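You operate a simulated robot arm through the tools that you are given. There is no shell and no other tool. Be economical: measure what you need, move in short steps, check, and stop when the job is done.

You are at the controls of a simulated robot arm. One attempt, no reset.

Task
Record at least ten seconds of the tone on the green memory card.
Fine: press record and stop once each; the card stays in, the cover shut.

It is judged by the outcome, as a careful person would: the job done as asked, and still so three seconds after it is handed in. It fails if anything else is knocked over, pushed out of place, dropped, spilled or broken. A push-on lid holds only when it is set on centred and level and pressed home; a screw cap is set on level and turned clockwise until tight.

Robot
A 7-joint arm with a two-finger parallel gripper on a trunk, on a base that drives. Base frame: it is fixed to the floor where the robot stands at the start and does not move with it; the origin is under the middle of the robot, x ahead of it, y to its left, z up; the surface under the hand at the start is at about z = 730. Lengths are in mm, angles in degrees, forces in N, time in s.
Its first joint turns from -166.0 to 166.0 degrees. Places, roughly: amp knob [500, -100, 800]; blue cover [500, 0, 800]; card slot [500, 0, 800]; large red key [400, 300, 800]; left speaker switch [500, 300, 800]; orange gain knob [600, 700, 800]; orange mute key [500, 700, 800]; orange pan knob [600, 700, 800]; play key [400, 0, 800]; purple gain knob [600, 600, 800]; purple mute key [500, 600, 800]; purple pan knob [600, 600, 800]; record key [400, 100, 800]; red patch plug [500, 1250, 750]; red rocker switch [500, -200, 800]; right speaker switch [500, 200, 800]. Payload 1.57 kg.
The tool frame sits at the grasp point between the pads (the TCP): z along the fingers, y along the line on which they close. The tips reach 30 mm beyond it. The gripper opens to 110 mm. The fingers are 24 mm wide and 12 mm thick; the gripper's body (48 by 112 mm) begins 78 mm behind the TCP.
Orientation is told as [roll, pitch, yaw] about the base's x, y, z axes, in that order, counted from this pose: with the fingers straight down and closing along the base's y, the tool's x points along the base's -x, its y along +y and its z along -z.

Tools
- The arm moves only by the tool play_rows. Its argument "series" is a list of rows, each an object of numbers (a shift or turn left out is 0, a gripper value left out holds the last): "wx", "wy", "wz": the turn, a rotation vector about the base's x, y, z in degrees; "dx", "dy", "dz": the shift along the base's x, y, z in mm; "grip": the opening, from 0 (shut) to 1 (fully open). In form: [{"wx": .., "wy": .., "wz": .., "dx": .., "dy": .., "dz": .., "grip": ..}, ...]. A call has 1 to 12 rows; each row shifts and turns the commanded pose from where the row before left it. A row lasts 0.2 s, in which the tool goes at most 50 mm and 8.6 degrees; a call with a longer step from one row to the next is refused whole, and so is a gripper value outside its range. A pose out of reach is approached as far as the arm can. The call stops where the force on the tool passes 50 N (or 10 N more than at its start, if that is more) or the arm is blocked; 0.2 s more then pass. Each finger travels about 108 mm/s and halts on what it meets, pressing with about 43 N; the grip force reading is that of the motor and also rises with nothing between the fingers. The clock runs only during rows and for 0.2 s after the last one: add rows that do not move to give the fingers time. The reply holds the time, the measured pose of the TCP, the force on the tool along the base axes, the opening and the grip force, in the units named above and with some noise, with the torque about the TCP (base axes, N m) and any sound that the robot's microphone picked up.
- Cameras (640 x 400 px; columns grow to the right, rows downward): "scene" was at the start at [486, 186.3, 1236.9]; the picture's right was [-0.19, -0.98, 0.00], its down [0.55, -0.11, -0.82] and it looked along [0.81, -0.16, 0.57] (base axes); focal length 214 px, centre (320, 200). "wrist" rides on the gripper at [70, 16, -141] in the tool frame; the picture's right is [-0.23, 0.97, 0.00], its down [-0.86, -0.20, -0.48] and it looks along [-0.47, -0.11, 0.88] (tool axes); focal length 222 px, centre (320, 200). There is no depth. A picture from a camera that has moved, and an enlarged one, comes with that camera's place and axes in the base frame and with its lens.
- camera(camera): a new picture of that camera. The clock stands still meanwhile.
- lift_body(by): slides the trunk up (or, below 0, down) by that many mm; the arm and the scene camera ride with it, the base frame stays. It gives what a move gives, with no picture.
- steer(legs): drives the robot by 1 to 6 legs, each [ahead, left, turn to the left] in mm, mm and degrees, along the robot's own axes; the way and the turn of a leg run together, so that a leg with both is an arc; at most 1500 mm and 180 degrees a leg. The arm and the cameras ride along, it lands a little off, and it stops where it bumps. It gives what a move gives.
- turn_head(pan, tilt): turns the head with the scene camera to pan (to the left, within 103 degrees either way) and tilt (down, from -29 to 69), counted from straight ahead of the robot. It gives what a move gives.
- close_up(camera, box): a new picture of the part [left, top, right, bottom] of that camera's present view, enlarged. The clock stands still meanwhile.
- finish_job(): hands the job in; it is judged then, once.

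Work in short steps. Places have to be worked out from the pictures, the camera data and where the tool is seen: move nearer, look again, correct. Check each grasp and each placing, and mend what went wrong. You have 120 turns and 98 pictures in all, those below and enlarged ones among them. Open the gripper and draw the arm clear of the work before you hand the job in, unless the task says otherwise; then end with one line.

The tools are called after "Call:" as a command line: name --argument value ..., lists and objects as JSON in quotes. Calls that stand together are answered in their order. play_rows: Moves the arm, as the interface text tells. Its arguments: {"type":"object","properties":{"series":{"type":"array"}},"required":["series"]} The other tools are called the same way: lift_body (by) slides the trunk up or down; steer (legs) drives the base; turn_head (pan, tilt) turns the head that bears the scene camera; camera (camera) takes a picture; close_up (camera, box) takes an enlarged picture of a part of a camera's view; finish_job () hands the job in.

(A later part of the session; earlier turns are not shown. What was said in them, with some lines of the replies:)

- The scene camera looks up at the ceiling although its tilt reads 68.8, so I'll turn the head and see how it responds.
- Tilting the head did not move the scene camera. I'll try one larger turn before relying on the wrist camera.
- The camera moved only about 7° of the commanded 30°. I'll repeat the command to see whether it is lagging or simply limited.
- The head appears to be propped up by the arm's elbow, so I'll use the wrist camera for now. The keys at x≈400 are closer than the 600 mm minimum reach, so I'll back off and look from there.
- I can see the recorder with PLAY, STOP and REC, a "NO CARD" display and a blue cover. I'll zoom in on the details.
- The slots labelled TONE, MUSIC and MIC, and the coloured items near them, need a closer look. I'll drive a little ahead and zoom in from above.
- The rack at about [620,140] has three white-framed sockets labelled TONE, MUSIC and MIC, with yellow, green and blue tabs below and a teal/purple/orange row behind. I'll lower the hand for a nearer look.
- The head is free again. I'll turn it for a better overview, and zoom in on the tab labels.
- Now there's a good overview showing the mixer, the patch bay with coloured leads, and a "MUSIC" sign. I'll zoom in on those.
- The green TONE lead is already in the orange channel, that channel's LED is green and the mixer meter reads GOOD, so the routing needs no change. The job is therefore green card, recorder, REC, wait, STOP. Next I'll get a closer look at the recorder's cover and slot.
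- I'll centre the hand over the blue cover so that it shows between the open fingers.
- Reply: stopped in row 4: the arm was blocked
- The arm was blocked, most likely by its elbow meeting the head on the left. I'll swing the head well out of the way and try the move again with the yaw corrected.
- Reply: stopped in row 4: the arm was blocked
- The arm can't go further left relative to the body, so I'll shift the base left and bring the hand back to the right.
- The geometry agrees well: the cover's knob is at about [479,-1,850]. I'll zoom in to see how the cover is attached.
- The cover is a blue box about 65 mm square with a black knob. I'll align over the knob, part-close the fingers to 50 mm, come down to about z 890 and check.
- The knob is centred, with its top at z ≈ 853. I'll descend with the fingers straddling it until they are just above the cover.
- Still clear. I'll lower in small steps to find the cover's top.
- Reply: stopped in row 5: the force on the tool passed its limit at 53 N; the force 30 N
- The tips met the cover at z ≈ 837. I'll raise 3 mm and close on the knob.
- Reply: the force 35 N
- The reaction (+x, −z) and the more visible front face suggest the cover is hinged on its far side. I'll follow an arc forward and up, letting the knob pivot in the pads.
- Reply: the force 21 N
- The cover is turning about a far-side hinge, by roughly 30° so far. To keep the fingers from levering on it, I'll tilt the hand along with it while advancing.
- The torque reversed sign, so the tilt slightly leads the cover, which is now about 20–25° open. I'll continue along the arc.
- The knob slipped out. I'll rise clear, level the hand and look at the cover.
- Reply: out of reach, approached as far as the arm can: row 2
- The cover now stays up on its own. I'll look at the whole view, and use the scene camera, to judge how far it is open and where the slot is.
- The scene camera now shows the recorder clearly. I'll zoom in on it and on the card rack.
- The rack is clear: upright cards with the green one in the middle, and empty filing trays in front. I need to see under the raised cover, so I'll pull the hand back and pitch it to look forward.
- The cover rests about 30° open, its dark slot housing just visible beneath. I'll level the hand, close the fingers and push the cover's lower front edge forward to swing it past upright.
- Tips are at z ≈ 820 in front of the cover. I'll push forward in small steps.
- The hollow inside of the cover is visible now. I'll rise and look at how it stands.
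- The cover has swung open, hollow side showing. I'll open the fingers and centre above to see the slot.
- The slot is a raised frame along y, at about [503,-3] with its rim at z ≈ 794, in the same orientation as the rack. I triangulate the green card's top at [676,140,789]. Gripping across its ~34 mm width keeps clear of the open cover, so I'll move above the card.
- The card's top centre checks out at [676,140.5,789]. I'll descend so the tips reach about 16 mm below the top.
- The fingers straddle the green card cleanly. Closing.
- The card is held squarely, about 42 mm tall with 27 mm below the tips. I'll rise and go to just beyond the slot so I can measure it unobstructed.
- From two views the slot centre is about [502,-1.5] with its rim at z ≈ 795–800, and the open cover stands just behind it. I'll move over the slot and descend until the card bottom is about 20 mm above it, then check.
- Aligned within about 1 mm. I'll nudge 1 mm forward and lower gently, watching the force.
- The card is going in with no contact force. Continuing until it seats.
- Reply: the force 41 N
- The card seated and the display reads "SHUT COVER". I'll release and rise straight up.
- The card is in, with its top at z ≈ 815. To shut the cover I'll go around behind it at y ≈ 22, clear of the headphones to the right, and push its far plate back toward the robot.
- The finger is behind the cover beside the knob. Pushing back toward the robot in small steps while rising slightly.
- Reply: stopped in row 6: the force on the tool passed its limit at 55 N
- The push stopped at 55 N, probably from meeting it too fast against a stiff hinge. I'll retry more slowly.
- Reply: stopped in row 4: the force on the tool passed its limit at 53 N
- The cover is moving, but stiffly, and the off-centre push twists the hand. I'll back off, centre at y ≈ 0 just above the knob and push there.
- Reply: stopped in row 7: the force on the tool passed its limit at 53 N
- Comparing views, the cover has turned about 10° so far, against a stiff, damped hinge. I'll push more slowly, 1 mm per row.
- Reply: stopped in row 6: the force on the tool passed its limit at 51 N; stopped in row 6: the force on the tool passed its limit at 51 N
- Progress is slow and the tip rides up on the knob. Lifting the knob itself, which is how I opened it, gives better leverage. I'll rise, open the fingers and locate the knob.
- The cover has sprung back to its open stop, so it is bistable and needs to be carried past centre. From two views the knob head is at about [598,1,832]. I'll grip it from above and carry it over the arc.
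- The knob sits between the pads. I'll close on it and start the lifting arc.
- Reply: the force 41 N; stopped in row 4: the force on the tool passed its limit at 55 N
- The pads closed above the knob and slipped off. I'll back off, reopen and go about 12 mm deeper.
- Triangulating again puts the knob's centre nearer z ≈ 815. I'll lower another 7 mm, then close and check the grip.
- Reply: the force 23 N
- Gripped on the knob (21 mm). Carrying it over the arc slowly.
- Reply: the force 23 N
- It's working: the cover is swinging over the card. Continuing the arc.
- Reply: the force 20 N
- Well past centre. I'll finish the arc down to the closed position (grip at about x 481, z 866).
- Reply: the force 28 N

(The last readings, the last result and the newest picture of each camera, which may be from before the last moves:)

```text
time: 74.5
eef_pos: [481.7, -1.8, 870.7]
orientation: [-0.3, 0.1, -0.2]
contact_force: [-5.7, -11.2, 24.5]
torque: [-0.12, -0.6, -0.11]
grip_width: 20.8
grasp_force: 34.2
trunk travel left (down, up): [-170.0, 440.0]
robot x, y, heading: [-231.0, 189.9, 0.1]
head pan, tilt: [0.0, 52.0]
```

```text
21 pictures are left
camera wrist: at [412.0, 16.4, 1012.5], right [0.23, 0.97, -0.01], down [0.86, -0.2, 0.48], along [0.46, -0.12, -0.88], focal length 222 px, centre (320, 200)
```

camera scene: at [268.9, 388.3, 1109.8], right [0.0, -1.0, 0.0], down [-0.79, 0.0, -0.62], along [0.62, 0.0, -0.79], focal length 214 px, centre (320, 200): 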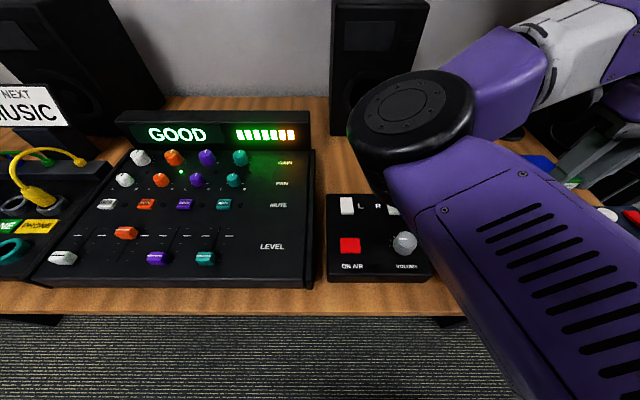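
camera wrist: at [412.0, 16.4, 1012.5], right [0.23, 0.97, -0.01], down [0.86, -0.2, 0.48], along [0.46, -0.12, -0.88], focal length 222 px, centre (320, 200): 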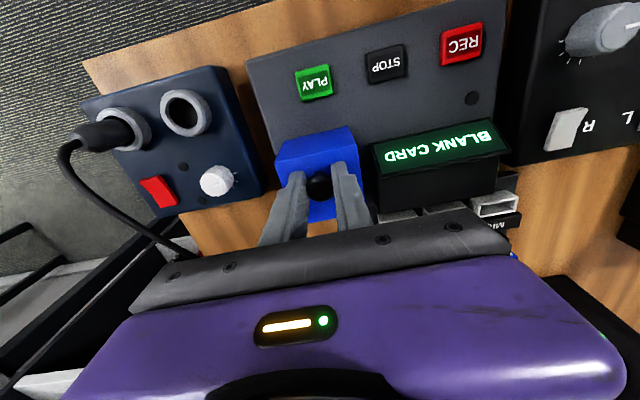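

The display now reads "BLANK CARD". I'll press the cover fully home, release, rise and check.

Call:
play_rows --series '[{"dz": -1.5}, {"dz": -1}, {"grip": 0.45}, {"grip": 0.45}, {"dz": 20}, {"dz": 30}, {"dz": 30}, {}]'

Call:
camera --camera "wrist"

Call:
close_up --camera "wrist" --box '[270, 30, 490, 190]'

```text
time: 76.3
eef_pos: [483.2, -1.6, 945.2]
orientation: [-0.2, 0.1, 0.0]
contact_force: [0.0, -0.6, 0.3]
torque: [-0.01, 0.01, 0.03]
grip_width: 49.9
grasp_force: 0.0
trunk travel left (down, up): [-170.0, 440.0]
robot x, y, heading: [-225.3, 188.0, -0.3]
head pan, tilt: [0.0, 52.0]
```

```text
20 pictures are left
camera wrist: at [413.2, 16.3, 1089.0], right [0.23, 0.97, -0.01], down [0.86, -0.2, 0.48], along [0.46, -0.11, -0.88], focal length 222 px, centre (320, 200)
```

wrist: 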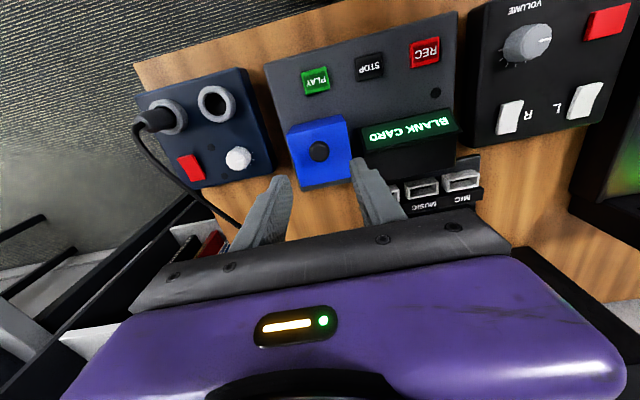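

```text
2.50 times, centred on (380, 110) of wrist
camera zoom: at [413.2, 16.3, 1089.0], right [0.23, 0.97, -0.01], down [0.86, -0.2, 0.48], along [0.46, -0.11, -0.88], focal length 555 px, centre (170, 425)
```

zoom: 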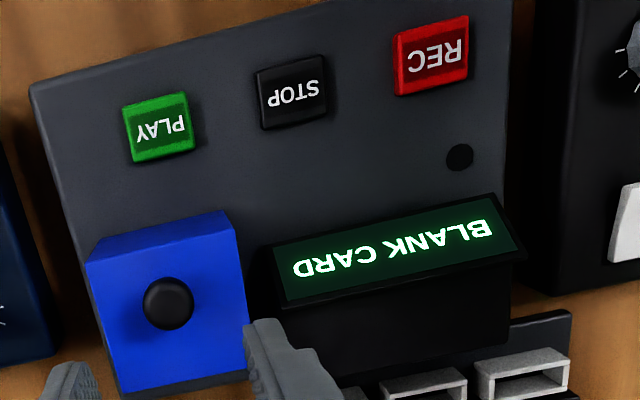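

The cover is shut and the display says BLANK CARD. I place REC at [412,132,~798] and STOP at [412,70,~800]. I'll shift the base left to give the arm room, then hover over REC with closed fingers.

Call:
steer --legs '[[0, 110, 0]]'

```text
time: 77.5
eef_pos: [484.1, 110.5, 945.3]
orientation: [-0.3, 0.2, 0.0]
contact_force: [1.0, 0.3, -0.8]
torque: [-0.01, 0.01, 0.04]
grip_width: 49.7
grasp_force: 0.1
trunk travel left (down, up): [-170.0, 440.0]
robot x, y, heading: [-231.8, 302.4, 0.1]
head pan, tilt: [0.0, 52.0]
```

Now I'll move over REC and descend to about 40 mm above it.

Call:
play_rows --series '[{"dx": -24, "dy": 7, "grip": 0}, {"dx": -24, "dy": 7.5}, {"dx": -24, "dy": 7.4}, {"dz": -30}, {"dz": -30}, {"dz": -15}, {}]'

Call:
camera --camera "wrist"

```text
time: 79.1
eef_pos: [410.1, 131.3, 872.5]
orientation: [-0.2, 0.1, 0.0]
contact_force: [0.8, 0.7, -0.5]
torque: [0.0, 0.03, -0.04]
grip_width: 0.2
grasp_force: 21.6
trunk travel left (down, up): [-170.0, 440.0]
robot x, y, heading: [-232.2, 298.3, 0.2]
head pan, tilt: [0.0, 52.0]
```

```text
18 pictures are left
camera wrist: at [340.6, 149.0, 1013.9], right [0.23, 0.97, -0.01], down [0.86, -0.2, 0.48], along [0.46, -0.11, -0.88], focal length 222 px, centre (320, 200)
```

wrist: 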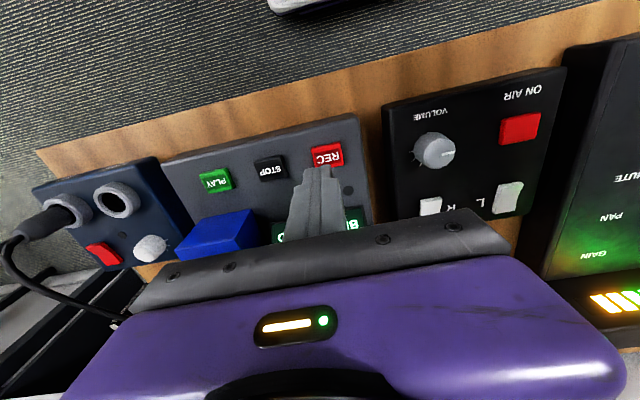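

Three views agree better at REC = [412,140,779] and STOP = [412,75,779]. I'll correct the position and approach to just above the key.

Call:
play_rows --series '[{"dx": 2, "dy": 9, "dz": -20}, {"dz": -20}, {"dz": -12}, {}]'

Call:
close_up --camera "wrist" --box '[220, 80, 440, 240]'

```text
time: 80.1
eef_pos: [413.3, 140.7, 819.1]
orientation: [-0.3, 0.2, 0.0]
contact_force: [0.7, -0.7, -0.1]
torque: [0.01, 0.02, 0.05]
grip_width: 0.1
grasp_force: 21.5
trunk travel left (down, up): [-170.0, 440.0]
robot x, y, heading: [-231.5, 299.2, 0.3]
head pan, tilt: [0.0, 52.0]
```

```text
2.50 times, centred on (330, 160) of wrist
camera zoom: at [342.9, 157.7, 961.6], right [0.23, 0.97, -0.01], down [0.86, -0.2, 0.48], along [0.46, -0.11, -0.88], focal length 555 px, centre (295, 300)
```

zoom: 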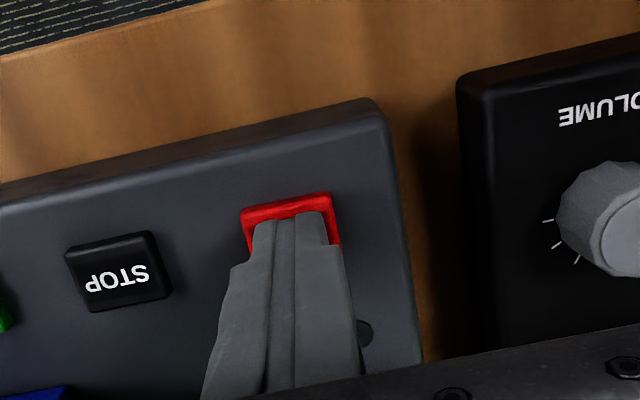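

The fingertip is centred over REC, about 10 mm above it. Pressing down in fine steps.

Call:
play_rows --series '[{"dz": -3}, {"dz": -2}, {"dz": -2}, {"dz": -1.5}, {"dz": -1.5}, {"dz": -1.5}]'

```text
time: 81.5
eef_pos: [413.3, 140.6, 808.0]
orientation: [-0.3, 0.1, -0.1]
contact_force: [0.7, -0.9, 5.1]
torque: [-0.01, -0.04, 0.0]
grip_width: 0.1
grasp_force: 21.8
trunk travel left (down, up): [-170.0, 440.0]
robot x, y, heading: [-232.5, 301.4, -0.1]
head pan, tilt: [0.0, 52.0]
heard: click
```

A click. I'll rise off the key and check the display.

Call:
play_rows --series '[{"dz": 10}, {"dz": 20}, {"dz": 15}]'

Call:
camera --camera "wrist"

```text
time: 82.3
eef_pos: [413.4, 141.0, 853.5]
orientation: [-0.3, 0.1, 0.0]
contact_force: [0.8, -0.9, 0.0]
torque: [-0.03, 0.01, -0.01]
grip_width: 0.0
grasp_force: 21.6
trunk travel left (down, up): [-170.0, 440.0]
robot x, y, heading: [-230.5, 298.6, 0.2]
head pan, tilt: [0.0, 52.0]
```

```text
16 pictures are left
camera wrist: at [343.2, 158.2, 995.6], right [0.23, 0.97, -0.01], down [0.86, -0.2, 0.48], along [0.46, -0.11, -0.88], focal length 222 px, centre (320, 200)
```

wrist: 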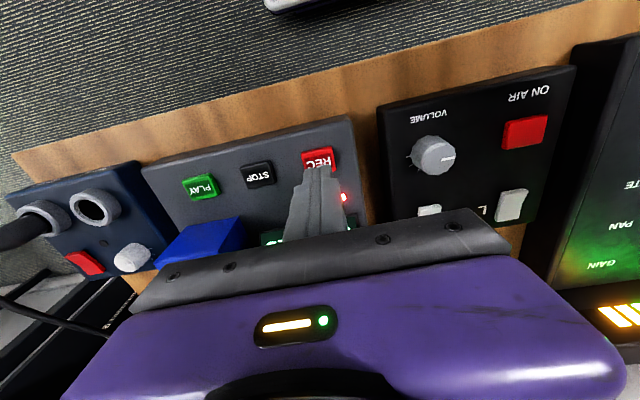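

The red record LED is lit. I'll move over STOP, staying high, and check the display while time runs.

Call:
play_rows --series '[{"dz": 20, "dy": -22}, {"dy": -22}, {"dy": -22, "dx": -1}, {}, {}, {}, {}, {}, {}, {}, {}, {}]'

Call:
camera --camera "wrist"

```text
time: 84.9
eef_pos: [413.0, 74.7, 873.9]
orientation: [-0.3, 0.1, 0.0]
contact_force: [0.1, -1.0, -0.7]
torque: [0.0, 0.0, 0.03]
grip_width: 0.0
grasp_force: 21.7
trunk travel left (down, up): [-170.0, 440.0]
robot x, y, heading: [-230.6, 297.2, 0.1]
head pan, tilt: [0.0, 52.0]
```

```text
15 pictures are left
camera wrist: at [341.8, 92.2, 1015.5], right [0.23, 0.97, -0.01], down [0.86, -0.2, 0.48], along [0.46, -0.11, -0.88], focal length 222 px, centre (320, 200)
```

wrist: 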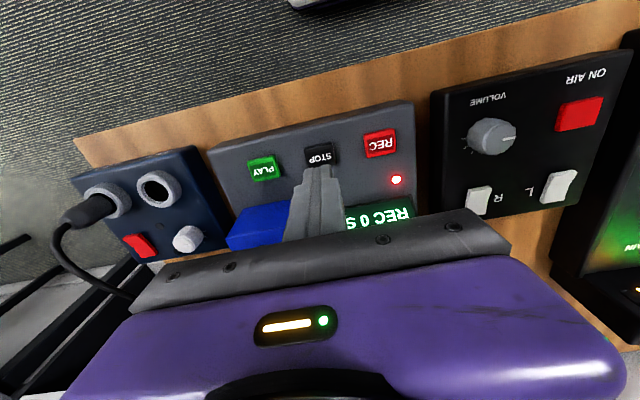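

Call:
close_up --camera "wrist" --box '[300, 110, 460, 240]'

```text
3.08 times, centred on (380, 175) of wrist
camera zoom: at [341.8, 92.2, 1015.5], right [0.23, 0.97, -0.01], down [0.86, -0.2, 0.48], along [0.46, -0.11, -0.88], focal length 684 px, centre (135, 277)
```

zoom: 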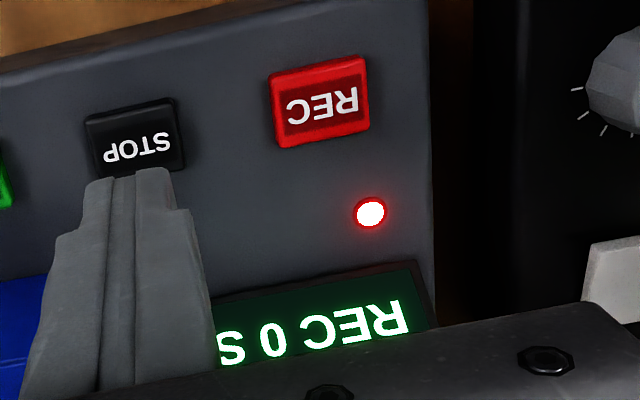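

It shows "REC 0 S". I'll let time run and see whether it counts.

Call:
play_rows --series '[{}, {}, {}, {}, {}, {}, {}, {}, {}, {}, {}, {}]'

Call:
close_up --camera "wrist" --box '[300, 110, 460, 240]'

```text
time: 87.5
eef_pos: [411.3, 74.7, 873.6]
orientation: [-0.2, 0.1, 0.0]
contact_force: [0.0, -1.2, 0.0]
torque: [-0.01, 0.05, -0.01]
grip_width: 0.0
grasp_force: 21.5
trunk travel left (down, up): [-170.0, 440.0]
robot x, y, heading: [-231.8, 300.0, 0.0]
head pan, tilt: [0.0, 52.0]
```

```text
3.08 times, centred on (380, 175) of wrist
camera zoom: at [341.8, 92.2, 1015.5], right [0.23, 0.97, -0.01], down [0.86, -0.2, 0.48], along [0.46, -0.11, -0.88], focal length 684 px, centre (135, 277)
```

zoom: 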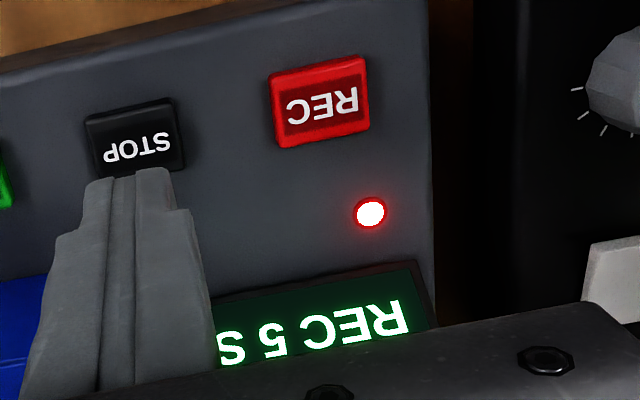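

It counts in 5 s steps and reads 5 s at 6 s elapsed. I'll wait until about 14 s.

Call:
play_rows --series '[{}, {}, {}, {}, {}, {}, {}, {}, {}, {}, {}, {}]'

Call:
play_rows --series '[{}, {}, {}, {}, {}, {}, {}, {}, {}, {}, {}, {}]'

Call:
play_rows --series '[{}, {}, {}, {}, {}, {}, {"dz": -20}, {"dz": -20}, {"dz": -12}, {}]'

Call:
camera --camera "wrist"

```text
time: 90.1
eef_pos: [411.8, 75.2, 872.9]
orientation: [-0.3, 0.1, 0.0]
contact_force: [-0.1, -0.3, -0.6]
torque: [0.04, -0.01, 0.02]
grip_width: 0.0
grasp_force: 21.1
trunk travel left (down, up): [-170.0, 440.0]
robot x, y, heading: [-227.0, 304.5, 0.3]
head pan, tilt: [0.0, 52.0]
```

```text
time: 92.7
eef_pos: [413.1, 75.9, 872.1]
orientation: [-0.3, 0.1, -0.1]
contact_force: [-0.8, 0.5, -0.3]
torque: [-0.01, -0.01, 0.01]
grip_width: 0.1
grasp_force: 21.3
trunk travel left (down, up): [-170.0, 440.0]
robot x, y, heading: [-231.2, 300.4, -0.0]
head pan, tilt: [0.0, 52.0]
```

```text
time: 94.9
eef_pos: [411.8, 75.2, 821.3]
orientation: [-0.3, 0.0, 0.0]
contact_force: [0.4, 0.4, -0.6]
torque: [0.0, 0.02, -0.03]
grip_width: 0.0
grasp_force: 21.2
trunk travel left (down, up): [-170.0, 440.0]
robot x, y, heading: [-228.0, 300.3, -0.1]
head pan, tilt: [0.0, 52.0]
```

```text
12 pictures are left
camera wrist: at [341.9, 92.6, 963.2], right [0.23, 0.97, -0.01], down [0.86, -0.2, 0.48], along [0.46, -0.11, -0.88], focal length 222 px, centre (320, 200)
```

wrist: 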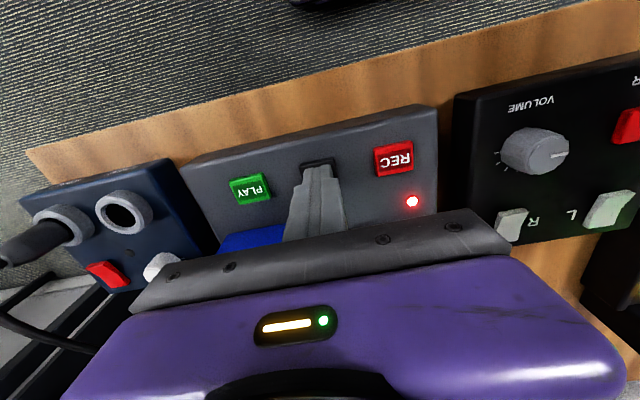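

It's now 13.5 s in, with the finger centred over STOP. Pressing in fine steps.

Call:
play_rows --series '[{"dz": -4}, {"dz": -3}, {"dz": -2}, {"dz": -1.5}, {"dz": -1.5}, {"dz": -1.5}]'

```text
time: 96.3
eef_pos: [412.2, 76.2, 807.9]
orientation: [-0.4, 0.1, 0.1]
contact_force: [-1.7, -0.8, 7.3]
torque: [-0.03, 0.02, -0.02]
grip_width: 0.0
grasp_force: 21.3
trunk travel left (down, up): [-170.0, 440.0]
robot x, y, heading: [-233.7, 301.0, 0.1]
head pan, tilt: [0.0, 52.0]
heard: click
```

The key clicked. I'll rise and read the display.

Call:
play_rows --series '[{"dz": 15}, {"dz": 30}, {"dz": 40}, {"dz": 40}, {"dy": -30}, {"dy": -20}, {}]'

Call:
camera --camera "wrist"

Call:
close_up --camera "wrist" --box '[300, 80, 480, 240]'

```text
time: 97.9
eef_pos: [412.9, 24.8, 931.9]
orientation: [-0.3, 0.1, 0.0]
contact_force: [0.5, 0.5, -0.6]
torque: [0.03, 0.01, 0.01]
grip_width: 0.0
grasp_force: 20.9
trunk travel left (down, up): [-170.0, 440.0]
robot x, y, heading: [-231.0, 298.8, 0.2]
head pan, tilt: [0.0, 52.0]
```

```text
11 pictures are left
camera wrist: at [342.1, 42.3, 1074.5], right [0.23, 0.97, -0.01], down [0.86, -0.2, 0.48], along [0.46, -0.11, -0.88], focal length 222 px, centre (320, 200)
```

wrist: 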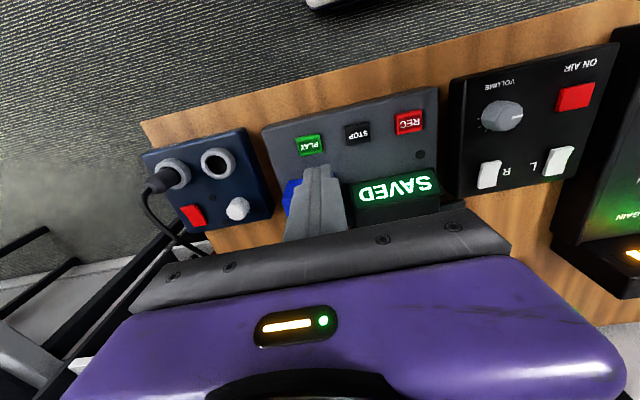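

```text
2.50 times, centred on (390, 160) of wrist
camera zoom: at [342.1, 42.3, 1074.5], right [0.23, 0.97, -0.01], down [0.86, -0.2, 0.48], along [0.46, -0.11, -0.88], focal length 555 px, centre (145, 300)
```

zoom: 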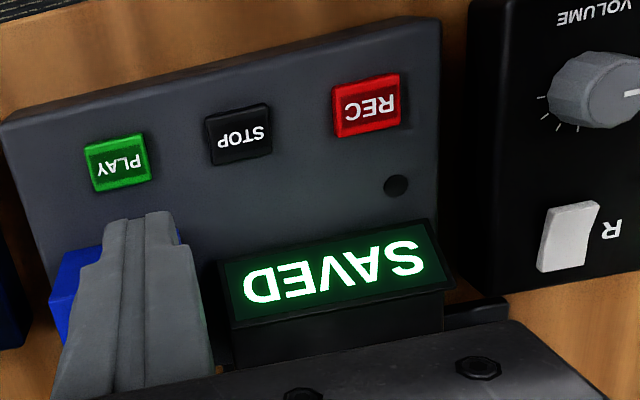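

The display reads SAVED and the record LED is off. I'll open the gripper, raise the arm, back away and take a last look.

Call:
play_rows --series '[{"dz": 30, "grip": 0.9}, {"dz": 30}, {"dz": 30}, {}, {}]'

Call:
steer --legs '[[-120, 0, 0]]'

Call:
camera --camera "wrist"

Call:
camera --camera "scene"

```text
time: 99.1
eef_pos: [412.5, 24.3, 1022.5]
orientation: [-0.3, 0.1, 0.0]
contact_force: [-0.2, 1.2, -1.3]
torque: [-0.01, -0.02, 0.02]
grip_width: 99.0
grasp_force: 0.1
trunk travel left (down, up): [-170.0, 440.0]
robot x, y, heading: [-231.2, 300.1, 0.2]
head pan, tilt: [0.0, 52.0]
```

```text
time: 100.3
eef_pos: [292.1, 23.4, 1022.1]
orientation: [-0.3, 0.1, -0.1]
contact_force: [0.2, 0.5, 0.0]
torque: [0.02, -0.01, 0.02]
grip_width: 99.0
grasp_force: 0.1
trunk travel left (down, up): [-170.0, 440.0]
robot x, y, heading: [-353.2, 300.7, 0.3]
head pan, tilt: [0.0, 52.0]
```

```text
9 pictures are left
camera wrist: at [223.1, 41.7, 1164.4], right [0.23, 0.97, -0.01], down [0.86, -0.2, 0.48], along [0.46, -0.11, -0.88], focal length 222 px, centre (320, 200)
```

wrist: 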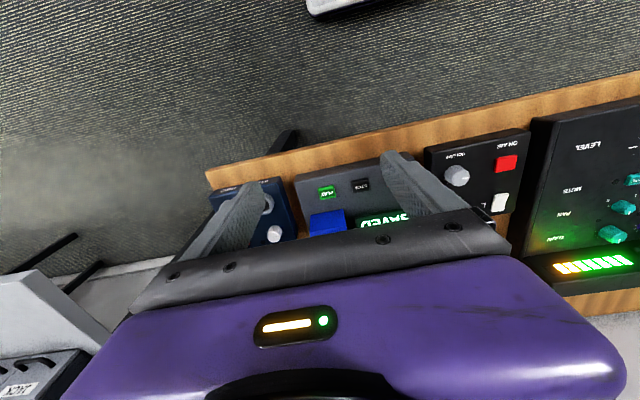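

```text
8 pictures are left
camera scene: at [150.8, 499.4, 1109.9], right [0.0, -1.0, 0.0], down [-0.79, 0.0, -0.62], along [0.62, 0.0, -0.79], focal length 214 px, centre (320, 200)
```

scene: 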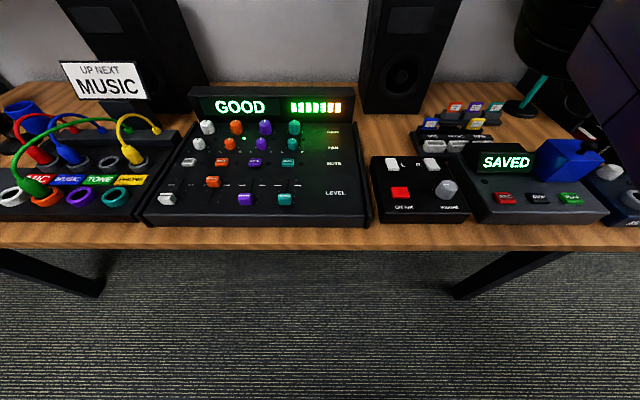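

Everything stands undisturbed: the cover is shut, the display reads SAVED and the arm is clear. Handing the job in.

Call:
finish_job

```text
The job is handed in.
```

I recorded the tone for about 14 seconds on the green memory card, pressing REC and STOP once each. The recorder reads SAVED, with the card in and the cover shut.
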